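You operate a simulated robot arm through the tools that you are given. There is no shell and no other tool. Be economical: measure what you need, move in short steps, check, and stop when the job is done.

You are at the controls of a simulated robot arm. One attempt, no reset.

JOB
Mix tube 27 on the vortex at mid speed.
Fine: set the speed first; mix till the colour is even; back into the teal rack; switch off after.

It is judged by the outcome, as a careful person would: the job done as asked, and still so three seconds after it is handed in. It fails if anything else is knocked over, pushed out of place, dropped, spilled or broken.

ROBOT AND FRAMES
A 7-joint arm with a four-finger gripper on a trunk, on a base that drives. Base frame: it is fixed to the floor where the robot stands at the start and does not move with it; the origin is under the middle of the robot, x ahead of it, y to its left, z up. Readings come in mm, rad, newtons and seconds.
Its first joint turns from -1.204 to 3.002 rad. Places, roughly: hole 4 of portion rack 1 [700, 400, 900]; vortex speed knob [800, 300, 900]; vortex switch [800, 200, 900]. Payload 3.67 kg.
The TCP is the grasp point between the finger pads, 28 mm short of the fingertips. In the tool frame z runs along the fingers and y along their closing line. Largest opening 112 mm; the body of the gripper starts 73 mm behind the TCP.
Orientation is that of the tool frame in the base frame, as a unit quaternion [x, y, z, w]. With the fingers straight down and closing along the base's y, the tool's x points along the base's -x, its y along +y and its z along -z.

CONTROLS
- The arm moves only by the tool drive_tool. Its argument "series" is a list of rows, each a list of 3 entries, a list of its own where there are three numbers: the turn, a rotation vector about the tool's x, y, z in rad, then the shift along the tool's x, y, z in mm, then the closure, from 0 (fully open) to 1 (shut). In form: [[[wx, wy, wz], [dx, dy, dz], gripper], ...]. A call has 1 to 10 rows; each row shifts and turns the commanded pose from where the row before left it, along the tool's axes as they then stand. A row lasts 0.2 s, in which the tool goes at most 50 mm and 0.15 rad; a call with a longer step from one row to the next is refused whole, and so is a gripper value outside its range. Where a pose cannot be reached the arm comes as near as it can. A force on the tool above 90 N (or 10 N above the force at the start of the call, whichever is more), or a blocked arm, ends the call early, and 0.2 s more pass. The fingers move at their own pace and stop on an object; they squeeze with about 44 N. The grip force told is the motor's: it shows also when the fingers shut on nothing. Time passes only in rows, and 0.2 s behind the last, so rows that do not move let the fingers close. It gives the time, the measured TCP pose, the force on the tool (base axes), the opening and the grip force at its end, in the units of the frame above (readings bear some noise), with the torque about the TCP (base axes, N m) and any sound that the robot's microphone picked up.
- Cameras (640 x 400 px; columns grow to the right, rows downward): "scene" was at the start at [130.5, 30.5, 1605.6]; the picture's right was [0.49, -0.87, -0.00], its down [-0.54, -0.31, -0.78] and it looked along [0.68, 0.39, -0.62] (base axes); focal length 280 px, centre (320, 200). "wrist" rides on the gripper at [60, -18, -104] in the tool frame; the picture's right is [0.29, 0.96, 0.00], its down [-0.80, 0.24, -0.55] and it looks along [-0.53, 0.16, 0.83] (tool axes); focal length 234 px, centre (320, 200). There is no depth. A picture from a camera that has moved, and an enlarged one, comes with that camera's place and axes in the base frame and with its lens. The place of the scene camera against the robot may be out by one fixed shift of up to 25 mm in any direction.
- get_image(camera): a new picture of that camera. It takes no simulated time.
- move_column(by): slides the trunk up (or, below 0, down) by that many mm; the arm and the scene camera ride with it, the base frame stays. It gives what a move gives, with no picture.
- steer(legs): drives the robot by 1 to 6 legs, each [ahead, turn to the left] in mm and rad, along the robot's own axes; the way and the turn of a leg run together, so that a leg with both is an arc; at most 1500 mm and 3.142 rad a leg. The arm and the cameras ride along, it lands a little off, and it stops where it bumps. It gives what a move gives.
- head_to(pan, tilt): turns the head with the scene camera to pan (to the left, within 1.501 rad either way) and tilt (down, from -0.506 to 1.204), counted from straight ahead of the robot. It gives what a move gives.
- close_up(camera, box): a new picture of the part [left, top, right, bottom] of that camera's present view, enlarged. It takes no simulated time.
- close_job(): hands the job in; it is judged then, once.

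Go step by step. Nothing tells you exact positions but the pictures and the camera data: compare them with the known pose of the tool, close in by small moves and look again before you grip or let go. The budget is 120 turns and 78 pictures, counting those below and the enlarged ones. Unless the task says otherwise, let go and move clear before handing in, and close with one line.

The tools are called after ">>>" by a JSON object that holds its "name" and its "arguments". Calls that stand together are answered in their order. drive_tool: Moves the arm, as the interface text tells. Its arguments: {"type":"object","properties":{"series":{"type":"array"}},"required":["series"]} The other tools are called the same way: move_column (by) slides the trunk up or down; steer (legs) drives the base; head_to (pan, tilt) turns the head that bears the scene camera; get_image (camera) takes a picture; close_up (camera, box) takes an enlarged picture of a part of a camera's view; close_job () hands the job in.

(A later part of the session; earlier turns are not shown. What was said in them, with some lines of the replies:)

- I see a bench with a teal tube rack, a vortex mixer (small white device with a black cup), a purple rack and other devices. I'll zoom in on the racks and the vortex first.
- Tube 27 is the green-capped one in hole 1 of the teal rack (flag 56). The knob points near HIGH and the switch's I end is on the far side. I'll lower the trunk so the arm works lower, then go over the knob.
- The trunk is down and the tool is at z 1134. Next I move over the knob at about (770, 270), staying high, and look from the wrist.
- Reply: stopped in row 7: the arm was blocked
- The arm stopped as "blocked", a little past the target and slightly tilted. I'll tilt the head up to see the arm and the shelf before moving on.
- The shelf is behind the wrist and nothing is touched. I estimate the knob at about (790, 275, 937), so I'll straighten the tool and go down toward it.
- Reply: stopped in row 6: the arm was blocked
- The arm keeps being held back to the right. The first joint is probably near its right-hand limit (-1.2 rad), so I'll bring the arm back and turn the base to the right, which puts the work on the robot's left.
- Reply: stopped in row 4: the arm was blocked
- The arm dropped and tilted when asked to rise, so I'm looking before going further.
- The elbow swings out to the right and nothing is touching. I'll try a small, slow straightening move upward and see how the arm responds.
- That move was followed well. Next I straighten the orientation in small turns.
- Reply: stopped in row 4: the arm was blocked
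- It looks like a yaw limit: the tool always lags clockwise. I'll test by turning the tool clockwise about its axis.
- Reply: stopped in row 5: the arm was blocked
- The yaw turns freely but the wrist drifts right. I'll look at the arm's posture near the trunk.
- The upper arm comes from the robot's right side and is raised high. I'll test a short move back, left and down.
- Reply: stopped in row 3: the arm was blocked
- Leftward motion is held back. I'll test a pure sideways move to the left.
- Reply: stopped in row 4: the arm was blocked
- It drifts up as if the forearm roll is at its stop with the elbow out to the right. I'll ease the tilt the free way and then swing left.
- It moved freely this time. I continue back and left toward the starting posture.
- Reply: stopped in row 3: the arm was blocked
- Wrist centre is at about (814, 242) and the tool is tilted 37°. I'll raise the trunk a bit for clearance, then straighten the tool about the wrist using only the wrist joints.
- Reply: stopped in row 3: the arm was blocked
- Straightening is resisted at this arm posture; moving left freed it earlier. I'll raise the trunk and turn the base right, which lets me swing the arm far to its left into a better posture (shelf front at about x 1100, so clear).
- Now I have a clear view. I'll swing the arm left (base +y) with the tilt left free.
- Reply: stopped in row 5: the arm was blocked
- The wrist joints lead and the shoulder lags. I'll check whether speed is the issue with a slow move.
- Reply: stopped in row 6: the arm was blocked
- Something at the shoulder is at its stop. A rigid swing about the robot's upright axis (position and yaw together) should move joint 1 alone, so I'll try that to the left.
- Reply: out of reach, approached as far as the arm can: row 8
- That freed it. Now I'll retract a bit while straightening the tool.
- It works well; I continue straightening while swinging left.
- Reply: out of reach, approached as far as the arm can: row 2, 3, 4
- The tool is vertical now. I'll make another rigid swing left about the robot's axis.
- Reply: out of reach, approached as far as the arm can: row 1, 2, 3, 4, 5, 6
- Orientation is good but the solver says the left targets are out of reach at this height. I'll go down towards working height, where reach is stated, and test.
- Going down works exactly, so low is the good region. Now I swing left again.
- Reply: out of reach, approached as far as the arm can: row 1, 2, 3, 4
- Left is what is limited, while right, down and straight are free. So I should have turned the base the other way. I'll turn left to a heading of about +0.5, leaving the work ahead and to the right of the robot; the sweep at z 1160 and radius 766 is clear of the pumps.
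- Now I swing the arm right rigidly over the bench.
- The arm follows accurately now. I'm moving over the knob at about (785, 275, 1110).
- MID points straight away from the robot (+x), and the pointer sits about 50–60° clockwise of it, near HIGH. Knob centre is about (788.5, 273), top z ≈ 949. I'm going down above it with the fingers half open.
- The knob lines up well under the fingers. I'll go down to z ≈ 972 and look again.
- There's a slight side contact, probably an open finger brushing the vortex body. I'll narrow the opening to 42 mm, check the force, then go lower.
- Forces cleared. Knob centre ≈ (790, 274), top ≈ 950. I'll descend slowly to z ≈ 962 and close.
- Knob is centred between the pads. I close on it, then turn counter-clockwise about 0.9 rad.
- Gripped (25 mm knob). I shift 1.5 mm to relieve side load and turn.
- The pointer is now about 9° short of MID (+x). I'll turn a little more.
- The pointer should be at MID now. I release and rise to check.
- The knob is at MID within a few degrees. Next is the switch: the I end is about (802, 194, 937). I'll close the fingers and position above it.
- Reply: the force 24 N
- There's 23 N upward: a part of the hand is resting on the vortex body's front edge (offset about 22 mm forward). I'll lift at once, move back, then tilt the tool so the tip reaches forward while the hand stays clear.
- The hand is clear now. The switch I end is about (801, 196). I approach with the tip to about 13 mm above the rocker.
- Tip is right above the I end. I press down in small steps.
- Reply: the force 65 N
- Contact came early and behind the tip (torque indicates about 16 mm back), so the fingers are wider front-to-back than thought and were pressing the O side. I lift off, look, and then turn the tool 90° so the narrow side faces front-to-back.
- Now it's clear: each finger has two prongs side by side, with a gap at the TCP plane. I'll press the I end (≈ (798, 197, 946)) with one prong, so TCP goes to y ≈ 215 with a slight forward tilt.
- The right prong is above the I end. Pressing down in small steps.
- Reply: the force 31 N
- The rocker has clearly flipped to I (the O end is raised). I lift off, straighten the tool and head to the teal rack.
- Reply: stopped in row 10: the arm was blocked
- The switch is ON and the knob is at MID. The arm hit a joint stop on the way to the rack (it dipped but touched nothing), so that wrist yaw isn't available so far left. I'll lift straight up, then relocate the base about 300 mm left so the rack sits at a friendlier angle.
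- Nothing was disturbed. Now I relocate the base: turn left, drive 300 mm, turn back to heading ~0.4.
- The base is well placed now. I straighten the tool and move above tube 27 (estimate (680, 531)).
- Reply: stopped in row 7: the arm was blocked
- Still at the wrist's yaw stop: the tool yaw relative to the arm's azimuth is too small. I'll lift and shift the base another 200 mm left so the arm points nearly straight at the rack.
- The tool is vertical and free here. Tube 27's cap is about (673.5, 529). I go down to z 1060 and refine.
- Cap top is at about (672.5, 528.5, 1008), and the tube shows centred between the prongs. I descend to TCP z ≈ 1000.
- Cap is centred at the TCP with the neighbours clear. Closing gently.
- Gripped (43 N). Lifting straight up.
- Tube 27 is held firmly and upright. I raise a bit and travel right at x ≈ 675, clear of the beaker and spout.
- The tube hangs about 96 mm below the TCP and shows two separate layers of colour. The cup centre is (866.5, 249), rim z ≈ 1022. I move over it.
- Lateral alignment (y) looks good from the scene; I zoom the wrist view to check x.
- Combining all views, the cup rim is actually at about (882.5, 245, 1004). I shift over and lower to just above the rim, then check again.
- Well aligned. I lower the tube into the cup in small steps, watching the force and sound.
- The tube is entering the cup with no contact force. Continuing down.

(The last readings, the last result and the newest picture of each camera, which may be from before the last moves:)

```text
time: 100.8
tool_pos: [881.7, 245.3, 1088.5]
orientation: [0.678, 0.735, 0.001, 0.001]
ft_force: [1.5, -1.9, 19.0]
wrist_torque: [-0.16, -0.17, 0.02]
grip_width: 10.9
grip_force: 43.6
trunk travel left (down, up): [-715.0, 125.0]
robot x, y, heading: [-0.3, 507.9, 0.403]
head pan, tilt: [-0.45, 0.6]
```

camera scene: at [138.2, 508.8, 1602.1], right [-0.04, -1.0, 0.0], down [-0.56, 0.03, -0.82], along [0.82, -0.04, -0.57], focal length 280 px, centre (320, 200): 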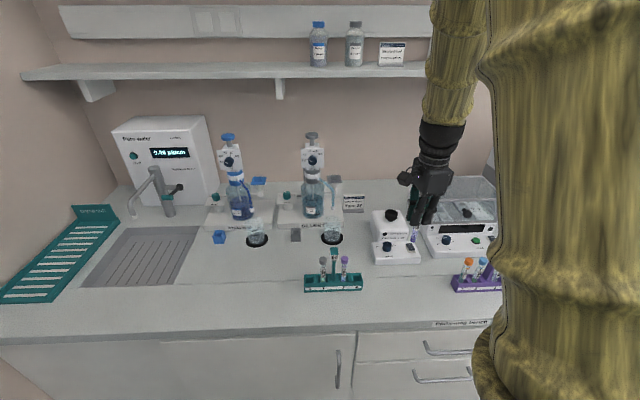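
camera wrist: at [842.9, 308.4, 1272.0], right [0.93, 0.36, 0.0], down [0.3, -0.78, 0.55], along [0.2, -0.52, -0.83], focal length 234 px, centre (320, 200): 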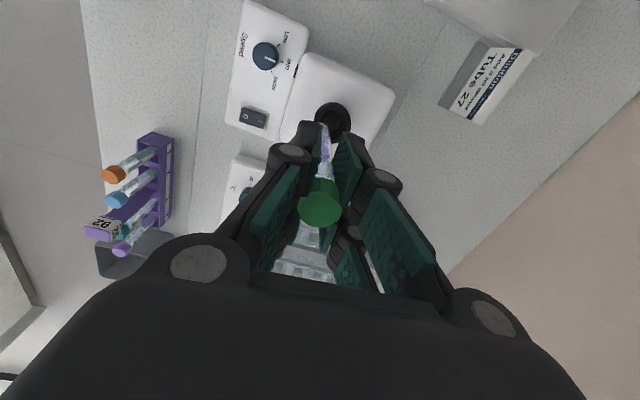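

Contact at 19 N. I hold the tube pressed and look.

>>> {"name": "drive_tool", "arguments": {"series": [[[0, 0, 0], [0, 0, 0], 1], [[0, 0, 0], [0, 0, 0], 1], [[0, 0, 0], [0, 0, 0], 1], [[0, 0, 0], [0, 0, 0], 1], [[0, 0, 0], [0, 0, 0], 1]]}}

>>> {"name": "close_up", "arguments": {"camera": "scene", "box": [364, 190, 428, 230]}}

```text
time: 102.0
tool_pos: [881.2, 244.1, 1089.0]
orientation: [0.679, 0.734, 0.001, 0.001]
ft_force: [2.7, -1.2, 27.1]
wrist_torque: [-0.11, -0.26, 0.0]
grip_width: 11.0
grip_force: 43.8
trunk travel left (down, up): [-715.0, 125.0]
robot x, y, heading: [-5.2, 506.6, 0.399]
head pan, tilt: [-0.45, 0.6]
```

```text
10.00 times, centred on (396, 210) of scene
camera zoom: at [135.7, 509.4, 1602.4], right [-0.04, -1.0, 0.0], down [-0.56, 0.03, -0.83], along [0.83, -0.04, -0.56], focal length 2801 px, centre (-440, 100)
```

zoom: 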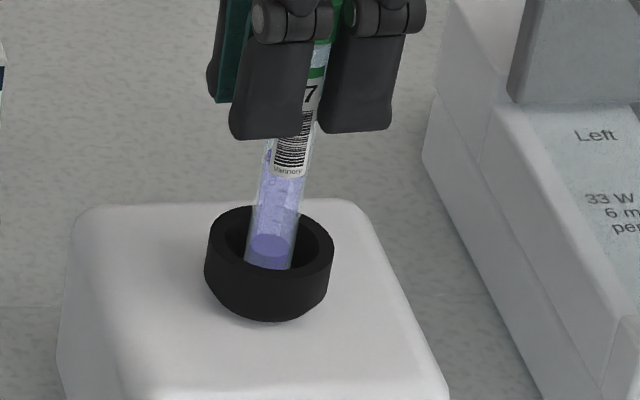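

>>> {"name": "close_up", "arguments": {"camera": "scene", "box": [364, 205, 444, 255]}}

>>> {"name": "close_up", "arguments": {"camera": "wrist", "box": [256, 100, 384, 180]}}

```text
8.00 times, centred on (404, 230) of scene
camera zoom: at [135.7, 509.4, 1602.4], right [-0.04, -1.0, 0.0], down [-0.56, 0.03, -0.83], along [0.83, -0.04, -0.56], focal length 2241 px, centre (-352, -40)
```

zoom: 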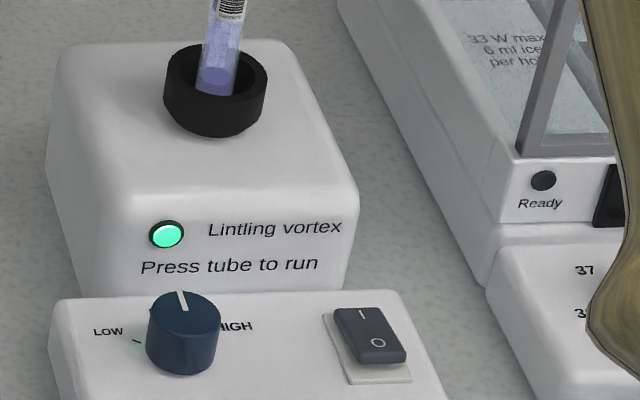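

```text
5.00 times, centred on (320, 140) of wrist
camera zoom: at [858.2, 303.1, 1192.3], right [0.93, 0.36, 0.0], down [0.3, -0.78, 0.55], along [0.2, -0.52, -0.83], focal length 1171 px, centre (320, 500)
```

zoom: 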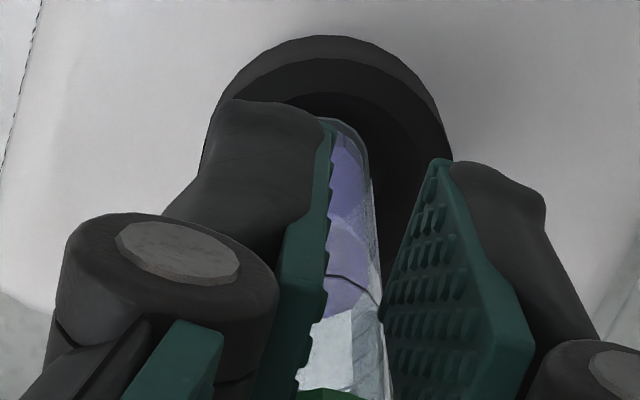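

The lamp is lit green: the vortex is running, knob at MID. I keep holding for mixing.

>>> {"name": "drive_tool", "arguments": {"series": [[[0, 0, 0], [0, 0, 0], 1], [[0, 0, 0], [0, 0, 0], 1], [[0, 0, 0], [0, 0, 0], 1], [[0, 0, 0], [0, 0, 0], 1], [[0, 0, 0], [0, 0, 0], 1], [[0, 0, 0], [0, 0, 0], 1], [[0, 0, 0], [0, 0, 0], 1], [[0, 0, 0], [0, 0, 0], 1], [[0, 0, 0], [0, 0, 0], 1], [[0, 0, 0], [0, 0, 0], 1]]}}

>>> {"name": "drive_tool", "arguments": {"series": [[[0, 0, 0], [0, 0, 0], 1], [[0, 0, 0], [0, 0, 0], 1], [[0, 0, 0], [0, 0, 0], 1], [[0, 0, 0], [0, 0, 0], 1], [[0, 0, 0], [0, 0, 0], 1], [[0, 0, 0], [0, 0, 0], 1], [[0, 0, 0], [0, 0, 0], 1], [[0, 0, 0], [0, 0, 0], 1], [[0, 0, 0], [0, 0, 0], 1], [[0, 0, 0], [0, 0, 0], 1]]}}

>>> {"name": "close_up", "arguments": {"camera": "scene", "box": [364, 190, 444, 240]}}

```text
time: 104.2
tool_pos: [882.6, 243.4, 1088.7]
orientation: [0.679, 0.734, 0.0, -0.001]
ft_force: [0.1, 0.0, 22.5]
wrist_torque: [0.04, 0.0, -0.01]
grip_width: 10.8
grip_force: 43.8
trunk travel left (down, up): [-715.0, 125.0]
robot x, y, heading: [-4.9, 506.5, 0.405]
head pan, tilt: [-0.45, 0.6]
```

```text
time: 106.5
tool_pos: [881.7, 243.6, 1088.6]
orientation: [0.679, 0.734, 0.0, 0.0]
ft_force: [-0.2, -0.4, 19.1]
wrist_torque: [0.02, 0.05, 0.02]
grip_width: 10.9
grip_force: 43.7
trunk travel left (down, up): [-715.0, 125.0]
robot x, y, heading: [-2.6, 505.8, 0.408]
head pan, tilt: [-0.45, 0.6]
```

```text
8.00 times, centred on (404, 215) of scene
camera zoom: at [136.1, 509.3, 1602.3], right [-0.04, -1.0, 0.0], down [-0.56, 0.03, -0.83], along [0.82, -0.04, -0.56], focal length 2241 px, centre (-352, 80)
```

zoom: 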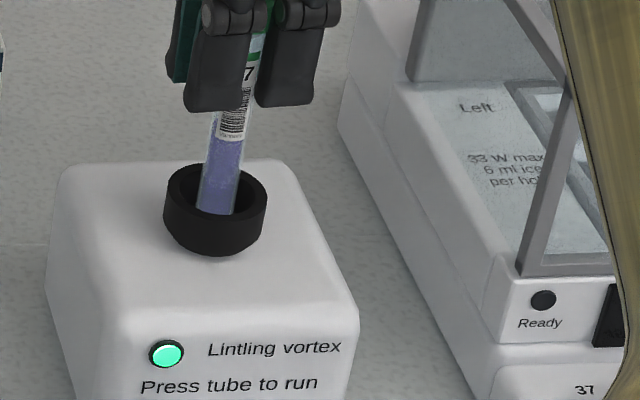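

The colour is now even from top to bottom. One more second, then I lift straight out.

>>> {"name": "drive_tool", "arguments": {"series": [[[0, 0, 0], [0, 0, 0], 1], [[0, 0, 0], [0, 0, 0], 1], [[0, 0, 0], [0, 0, 0], 1], [[0, 0, 0], [0, 0, -8], 1], [[0, 0, 0], [0, 0, -15], 1], [[0, 0, 0], [0, 0, -20], 1], [[0, 0, 0], [0, 0, -20], 1], [[0, 0, 0], [0, 0, -20], 1], [[0, 0, 0], [0, 0, 0], 1]]}}

>>> {"name": "close_up", "arguments": {"camera": "scene", "box": [364, 165, 444, 215]}}

```text
time: 108.5
tool_pos: [883.0, 243.2, 1169.7]
orientation: [0.679, 0.734, 0.0, -0.001]
ft_force: [0.4, 0.4, -0.4]
wrist_torque: [0.0, 0.02, 0.01]
grip_width: 10.9
grip_force: 44.0
trunk travel left (down, up): [-715.0, 125.0]
robot x, y, heading: [-0.5, 506.4, 0.402]
head pan, tilt: [-0.45, 0.6]
```

```text
8.00 times, centred on (404, 190) of scene
camera zoom: at [139.2, 508.2, 1602.0], right [-0.04, -1.0, 0.0], down [-0.57, 0.03, -0.82], along [0.82, -0.04, -0.57], focal length 2241 px, centre (-352, 280)
```

zoom: 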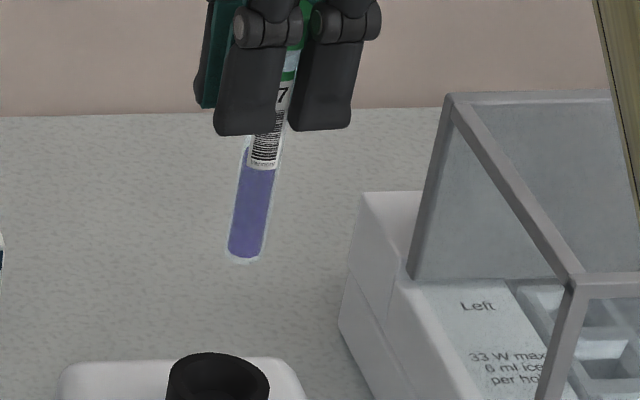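

The liquid is uniform. Now I go back along the same path: first toward the robot, then left to the rack.

>>> {"name": "drive_tool", "arguments": {"series": [[[0, 0, 0], [2.8, -34.6, 0], 1], [[0, 0, 0], [2.8, -34.6, 0], 1], [[0, 0, 0], [2.8, -34.6, 0], 1], [[0, 0, 0], [2.8, -34.6, 0], 1], [[0, 0, 0], [2.8, -34.6, 0], 1], [[0, 0, 0], [2.8, -34.6, 0], 1], [[0, 0, 0], [0, 0, 0], 1]]}}

>>> {"name": "drive_tool", "arguments": {"series": [[[0, 0, 0], [33, 2.6, 0], 1], [[0, 0, 0], [36, 2.9, 0], 1], [[0, 0, 0], [36, 2.9, 0], 1], [[0, 0, 0], [36, 2.9, 0], 1], [[0, 0, 0], [36, 2.9, 0], 1], [[0, 0, 0], [36, 2.9, 0], 1], [[0, 0, 0], [36, 2.9, 0], 1], [[0, 0, 0], [33, 2.6, 0], 1], [[0, 0, 0], [0, 0, 0], 1]]}}

```text
time: 110.0
tool_pos: [675.3, 243.4, 1168.6]
orientation: [0.679, 0.734, 0.0, -0.001]
ft_force: [-0.3, 0.0, 0.3]
wrist_torque: [0.02, 0.04, 0.01]
grip_width: 10.9
grip_force: 44.1
trunk travel left (down, up): [-715.0, 125.0]
robot x, y, heading: [-0.2, 503.8, 0.406]
head pan, tilt: [-0.45, 0.6]
```

```text
time: 112.0
tool_pos: [676.3, 518.3, 1164.1]
orientation: [0.687, 0.727, 0.003, -0.016]
ft_force: [0.6, -0.7, -0.5]
wrist_torque: [-0.01, -0.01, 0.01]
grip_width: 11.1
grip_force: 43.7
trunk travel left (down, up): [-715.0, 125.0]
robot x, y, heading: [-0.5, 504.6, 0.403]
head pan, tilt: [-0.45, 0.6]
```

Close to the arm's left stop at this height; I lower a little, where it tracked perfectly before.

>>> {"name": "drive_tool", "arguments": {"series": [[[0, 0, 0], [0, 0, 14], 1], [[0, 0, 0], [0, 0, 14], 1], [[0, 0, 0], [0, 0, 0], 1]]}}

```text
time: 112.8
tool_pos: [676.5, 526.6, 1146.5]
orientation: [0.68, 0.733, 0.008, -0.007]
ft_force: [-1.3, -1.5, -1.0]
wrist_torque: [0.0, 0.01, -0.02]
grip_width: 10.9
grip_force: 43.9
trunk travel left (down, up): [-715.0, 125.0]
robot x, y, heading: [-0.5, 505.0, 0.404]
head pan, tilt: [-0.45, 0.6]
```

>>> {"name": "drive_tool", "arguments": {"series": [[[0, 0, 0], [1.5, -1.5, 12], 1], [[0, 0, 0], [0, 0, 12], 1], [[0, 0, 0], [0, 0, 0], 1]]}}

>>> {"name": "head_to", "arguments": {"pan": 0.0, "tilt": 0.6}}

>>> {"name": "close_up", "arguments": {"camera": "scene", "box": [352, 220, 464, 290]}}

```text
time: 113.7
tool_pos: [672.8, 527.3, 1118.8]
orientation: [0.681, 0.732, 0.003, -0.004]
ft_force: [-0.3, -0.2, -0.5]
wrist_torque: [-0.01, 0.02, -0.06]
grip_width: 10.9
grip_force: 44.5
trunk travel left (down, up): [-715.0, 125.0]
robot x, y, heading: [-2.0, 503.4, 0.408]
head pan, tilt: [-0.45, 0.6]
```

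```text
time: 114.5
tool_pos: [673.4, 525.4, 1117.6]
orientation: [0.681, 0.732, 0.001, -0.004]
ft_force: [0.5, 0.0, 0.3]
wrist_torque: [0.0, -0.01, 0.01]
grip_width: 10.8
grip_force: 43.7
trunk travel left (down, up): [-715.0, 125.0]
robot x, y, heading: [1.5, 506.6, 0.405]
head pan, tilt: [0.0, 0.6]
```

```text
5.71 times, centred on (408, 255) of scene
camera zoom: at [131.0, 547.6, 1602.1], right [0.39, -0.92, 0.0], down [-0.52, -0.22, -0.82], along [0.76, 0.32, -0.57], focal length 1601 px, centre (-183, -114)
```

zoom: 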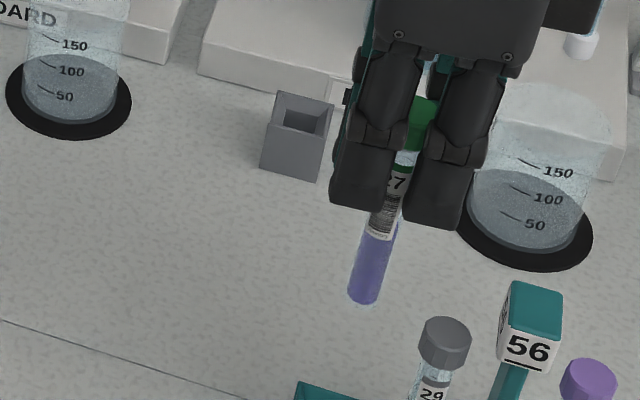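

I correct 2 mm and lower to just above the rack, then check alignment with the hole.

>>> {"name": "drive_tool", "arguments": {"series": [[[0, 0, 0], [1.9, 1.3, 20], 1], [[0, 0, 0], [0, 0, 25], 1], [[0, 0, 0], [0, 0, 20], 1], [[0, 0, 0], [0, 0, 0], 1]]}}

>>> {"name": "close_up", "arguments": {"camera": "scene", "box": [368, 245, 464, 305]}}

>>> {"name": "close_up", "arguments": {"camera": "wrist", "box": [256, 90, 384, 170]}}

```text
time: 115.5
tool_pos: [673.9, 530.6, 1052.8]
orientation: [0.678, 0.735, 0.0, -0.001]
ft_force: [0.6, 0.1, -0.7]
wrist_torque: [0.01, 0.01, 0.01]
grip_width: 11.1
grip_force: 44.0
trunk travel left (down, up): [-715.0, 125.0]
robot x, y, heading: [-1.6, 508.0, 0.407]
head pan, tilt: [0.0, 0.6]
```

```text
6.67 times, centred on (416, 275) of scene
camera zoom: at [130.5, 548.0, 1602.1], right [0.39, -0.92, 0.0], down [-0.52, -0.22, -0.83], along [0.76, 0.33, -0.56], focal length 1868 px, centre (-320, -300)
```

zoom: 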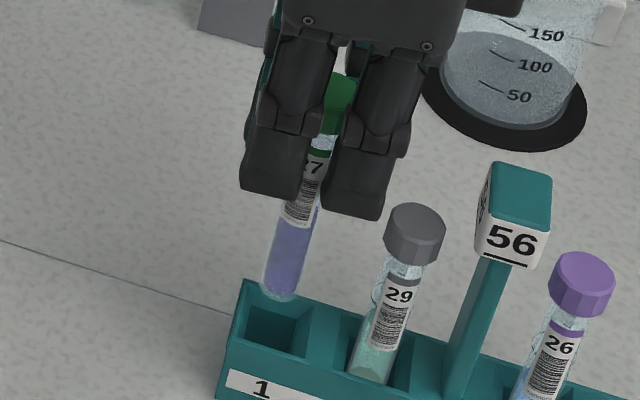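

```text
5.00 times, centred on (320, 130) of wrist
camera zoom: at [650.4, 589.0, 1156.6], right [0.93, 0.36, 0.0], down [0.3, -0.78, 0.55], along [0.2, -0.52, -0.83], focal length 1171 px, centre (320, 550)
```

zoom: 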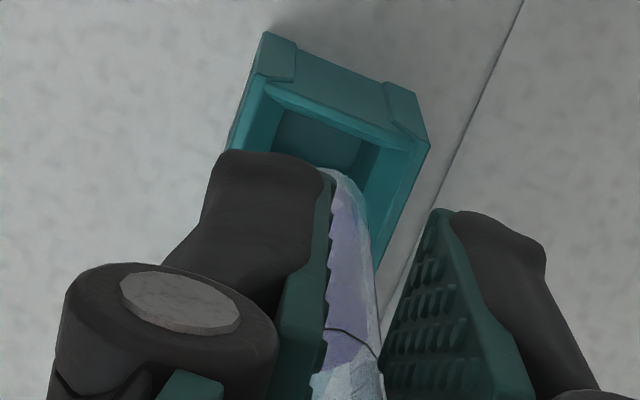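

The tube is over hole 1, which is roomy. Lowering it in.

>>> {"name": "drive_tool", "arguments": {"series": [[[0, 0, 0], [-0.8, 0, 10], 1], [[0, 0, 0], [0, 0, 10], 1], [[0, 0, 0], [0, 0, 10], 1], [[0, 0, 0], [0, 0, 10], 1], [[0, 0, 0], [0, 0, 7], 1]]}}

```text
time: 116.8
tool_pos: [674.8, 529.8, 1005.4]
orientation: [0.678, 0.735, -0.001, -0.001]
ft_force: [0.0, -0.4, -1.0]
wrist_torque: [0.03, -0.01, 0.02]
grip_width: 10.8
grip_force: 43.9
trunk travel left (down, up): [-715.0, 125.0]
robot x, y, heading: [-0.6, 503.3, 0.407]
head pan, tilt: [0.0, 0.6]
```

No contact yet; a few more millimetres in small steps until the tube stands on the rack floor.

>>> {"name": "drive_tool", "arguments": {"series": [[[0, 0, 0], [0, 0, 2], 1], [[0, 0, 0], [0, 0, 2], 1], [[0, 0, 0], [0, 0, 1], 1]]}}

```text
time: 117.5
tool_pos: [674.2, 529.5, 1001.0]
orientation: [0.678, 0.735, 0.001, 0.0]
ft_force: [0.9, 0.7, -0.2]
wrist_torque: [0.0, 0.01, -0.06]
grip_width: 11.0
grip_force: 43.3
trunk travel left (down, up): [-715.0, 125.0]
robot x, y, heading: [-6.5, 505.7, 0.403]
head pan, tilt: [0.0, 0.6]
```

At the original seating height. I'll lower one more millimetre and open slowly.

>>> {"name": "drive_tool", "arguments": {"series": [[[0, 0, 0], [0, 0, 1], 1], [[0, 0, 0], [0, 0, 0], 0.85], [[0, 0, 0], [0, 0, 0], 0.7], [[0, 0, 0], [0, 0, 0], 0.55], [[0, 0, 0], [0, 0, 0], 0.45], [[0, 0, 0], [0, 0, 0], 0.45]]}}

>>> {"name": "close_up", "arguments": {"camera": "scene", "box": [368, 245, 464, 305]}}

```text
time: 119.0
tool_pos: [674.2, 529.3, 1000.8]
orientation: [0.679, 0.734, 0.0, 0.0]
ft_force: [0.4, 0.1, 0.3]
wrist_torque: [0.0, 0.0, -0.01]
grip_width: 61.6
grip_force: 0.0
trunk travel left (down, up): [-715.0, 125.0]
robot x, y, heading: [-3.8, 501.5, 0.405]
head pan, tilt: [0.0, 0.6]
```

```text
6.67 times, centred on (416, 275) of scene
camera zoom: at [131.1, 547.7, 1602.1], right [0.39, -0.92, 0.0], down [-0.52, -0.22, -0.82], along [0.76, 0.33, -0.57], focal length 1868 px, centre (-320, -300)
```

zoom: 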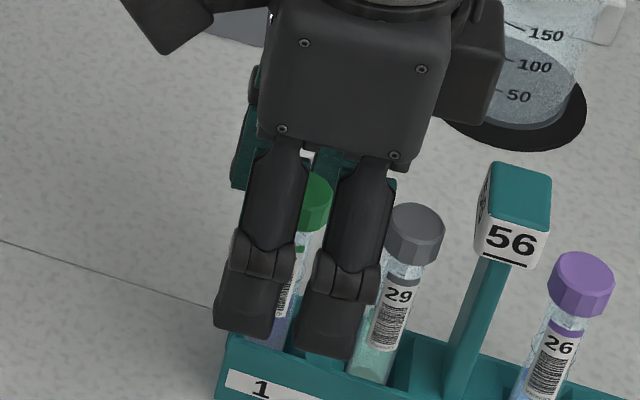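

Tube 27 stands in hole 1. I rise straight up clear of it.

>>> {"name": "drive_tool", "arguments": {"series": [[[0, 0, 0], [0, 0, -20], 0.45], [[0, 0, 0], [0, 0, -30], 0.45], [[0, 0, 0], [0, 0, -30], 0.45], [[0, 0, 0], [0, 0, -30], 0.45], [[0, 0, 0], [0, 0, -25], 0.45], [[0, 0, 0], [-15, 0, 0], 0.45], [[0, 0, 0], [-35, -2.8, 0], 0.8], [[0, 0, 0], [-35, -2.8, 0], 1], [[0, 0, 0], [-35, -2.8, 0], 1]]}}

>>> {"name": "drive_tool", "arguments": {"series": [[[0, 0, 0], [-35, -2.8, 0], 1], [[0, 0, 0], [-36, 8, 0], 1], [[0, 0, 0], [-37, 18, 0], 1], [[0, 0, 0], [-37, 18, 0], 1], [[0, 0, 0], [-37, 18, 0], 1], [[0, 0, 0], [-19, 18, 10], 1], [[0, 0, 0], [0, 16, 20], 1], [[0, 0, 0], [0, 0, 0], 1]]}}

>>> {"name": "get_image", "arguments": {"camera": "scene"}}

```text
time: 121.0
tool_pos: [675.4, 407.4, 1134.1]
orientation: [0.679, 0.734, 0.0, -0.001]
ft_force: [-0.3, 0.1, -0.5]
wrist_torque: [0.05, -0.01, 0.0]
grip_width: 0.1
grip_force: 35.7
trunk travel left (down, up): [-715.0, 125.0]
robot x, y, heading: [-5.0, 504.6, 0.402]
head pan, tilt: [0.0, 0.6]
```

```text
time: 122.8
tool_pos: [784.9, 216.2, 1104.2]
orientation: [0.679, 0.734, 0.0, 0.0]
ft_force: [0.0, 1.3, 0.4]
wrist_torque: [0.02, -0.02, 0.02]
grip_width: 0.1
grip_force: 35.7
trunk travel left (down, up): [-715.0, 125.0]
robot x, y, heading: [-4.8, 506.2, 0.404]
head pan, tilt: [0.0, 0.6]
```

```text
3 pictures are left
camera scene: at [129.7, 547.1, 1602.2], right [0.39, -0.92, 0.0], down [-0.52, -0.22, -0.83], along [0.76, 0.33, -0.56], focal length 280 px, centre (320, 200)
```

scene: 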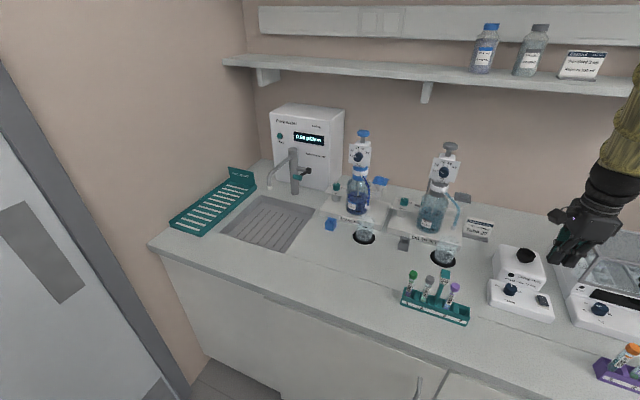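

All tubes are in place. I position the right prong above the O end (x ≈ 774) and lower to just above the rocker.

>>> {"name": "drive_tool", "arguments": {"series": [[[0, 0, 0], [0, -5.5, 30], 1], [[0, 0, 0], [0, -5.5, 40], 1], [[0, 0, 0], [0, 0, 30], 1], [[0, 0, 0], [0, 0, 14], 1], [[0, 0, 0], [0, 0, 0], 1]]}}

>>> {"name": "close_up", "arguments": {"camera": "scene", "box": [480, 245, 592, 315]}}

```text
time: 124.0
tool_pos: [773.6, 214.2, 990.2]
orientation: [0.679, 0.734, 0.0, 0.0]
ft_force: [0.0, -0.3, -0.3]
wrist_torque: [-0.01, -0.01, 0.01]
grip_width: 0.0
grip_force: 35.6
trunk travel left (down, up): [-715.0, 125.0]
robot x, y, heading: [-4.0, 503.9, 0.405]
head pan, tilt: [0.0, 0.6]
```

```text
5.71 times, centred on (536, 280) of scene
camera zoom: at [131.0, 547.5, 1602.1], right [0.39, -0.92, 0.0], down [-0.52, -0.22, -0.83], along [0.76, 0.33, -0.56], focal length 1601 px, centre (-914, -257)
```

zoom: 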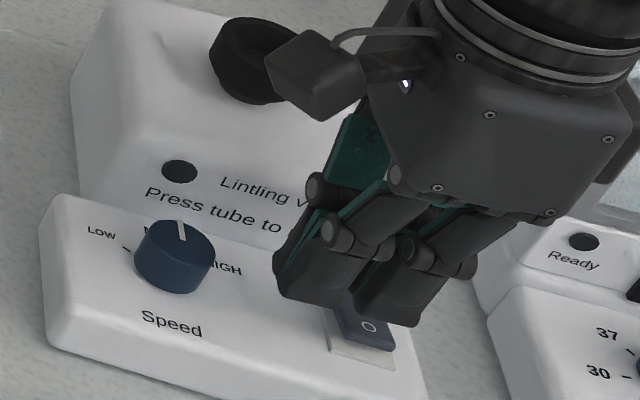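

The right prong will land on the O end. Pressing in small steps.

>>> {"name": "drive_tool", "arguments": {"series": [[[0, 0, 0], [0, 0, 3], 1], [[0, 0, 0], [0, 0, 3], 1], [[0, 0, 0], [0, 0, 3], 1], [[0, 0, 0], [0, 0, 3], 1], [[0, 0, 0], [0, 0, 3], 1], [[0, 0, 0], [0, 0, 3], 1]]}}

```text
time: 125.3
tool_pos: [773.7, 214.7, 972.0]
orientation: [0.678, 0.735, 0.001, 0.0]
ft_force: [-0.3, -0.4, 0.6]
wrist_torque: [0.0, 0.02, -0.03]
grip_width: 0.0
grip_force: 35.9
trunk travel left (down, up): [-715.0, 125.0]
robot x, y, heading: [0.0, 505.1, 0.405]
head pan, tilt: [0.0, 0.6]
```

>>> {"name": "drive_tool", "arguments": {"series": [[[0, 0, 0], [0, 0, 2], 1], [[0, 0, 0], [0, 0, 2], 1], [[0, 0, 0], [0, 0, 1], 1], [[0, 0, 0], [0, 0, 0], 1]]}}

```text
time: 126.3
tool_pos: [773.2, 213.2, 969.3]
orientation: [0.679, 0.734, 0.0, 0.001]
ft_force: [1.7, -2.5, 17.5]
wrist_torque: [-0.41, -0.23, 0.04]
grip_width: 0.0
grip_force: 36.1
trunk travel left (down, up): [-715.0, 125.0]
robot x, y, heading: [-4.2, 505.4, 0.404]
head pan, tilt: [0.0, 0.6]
```

Firm stop reached (17 N), like the first flip. I lift clear and verify.

>>> {"name": "drive_tool", "arguments": {"series": [[[0, 0, 0], [0, 0, -15], 1], [[0, 0, 0], [0, 0, -35], 1], [[0, 0, 0], [0, -10, -40], 1], [[0, 0, 0], [0, -30, -40], 1], [[0, 0, 0], [0, -40, -10], 1], [[0, 0, 0], [0, -40, 0], 1], [[0, 0, 0], [0, 0, 0], 1]]}}

>>> {"name": "close_up", "arguments": {"camera": "scene", "box": [496, 265, 576, 315]}}

```text
time: 128.0
tool_pos: [653.8, 205.8, 1106.7]
orientation: [0.678, 0.735, 0.0, -0.001]
ft_force: [-0.5, 0.3, 0.8]
wrist_torque: [-0.01, 0.02, -0.02]
grip_width: 0.0
grip_force: 35.6
trunk travel left (down, up): [-715.0, 125.0]
robot x, y, heading: [-6.0, 505.6, 0.409]
head pan, tilt: [0.0, 0.6]
```

```text
8.00 times, centred on (536, 290) of scene
camera zoom: at [132.6, 547.6, 1601.9], right [0.39, -0.92, 0.0], down [-0.52, -0.22, -0.82], along [0.76, 0.33, -0.57], focal length 2241 px, centre (-1408, -520)
```

zoom: 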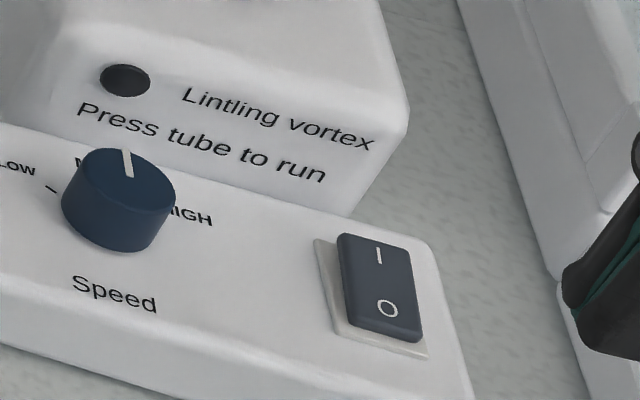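

The switch is back on O (I end raised, as at the start), the knob is at MID, tube 27 stands in the teal rack, and the arm is clear. Handing in.

>>> {"name": "close_job", "arguments": {}}

```text
The job is handed in.
```

I mixed tube 27 on the vortex at MID until its colour was even, put it back in hole 1 of the teal rack, and then switched the vortex off.
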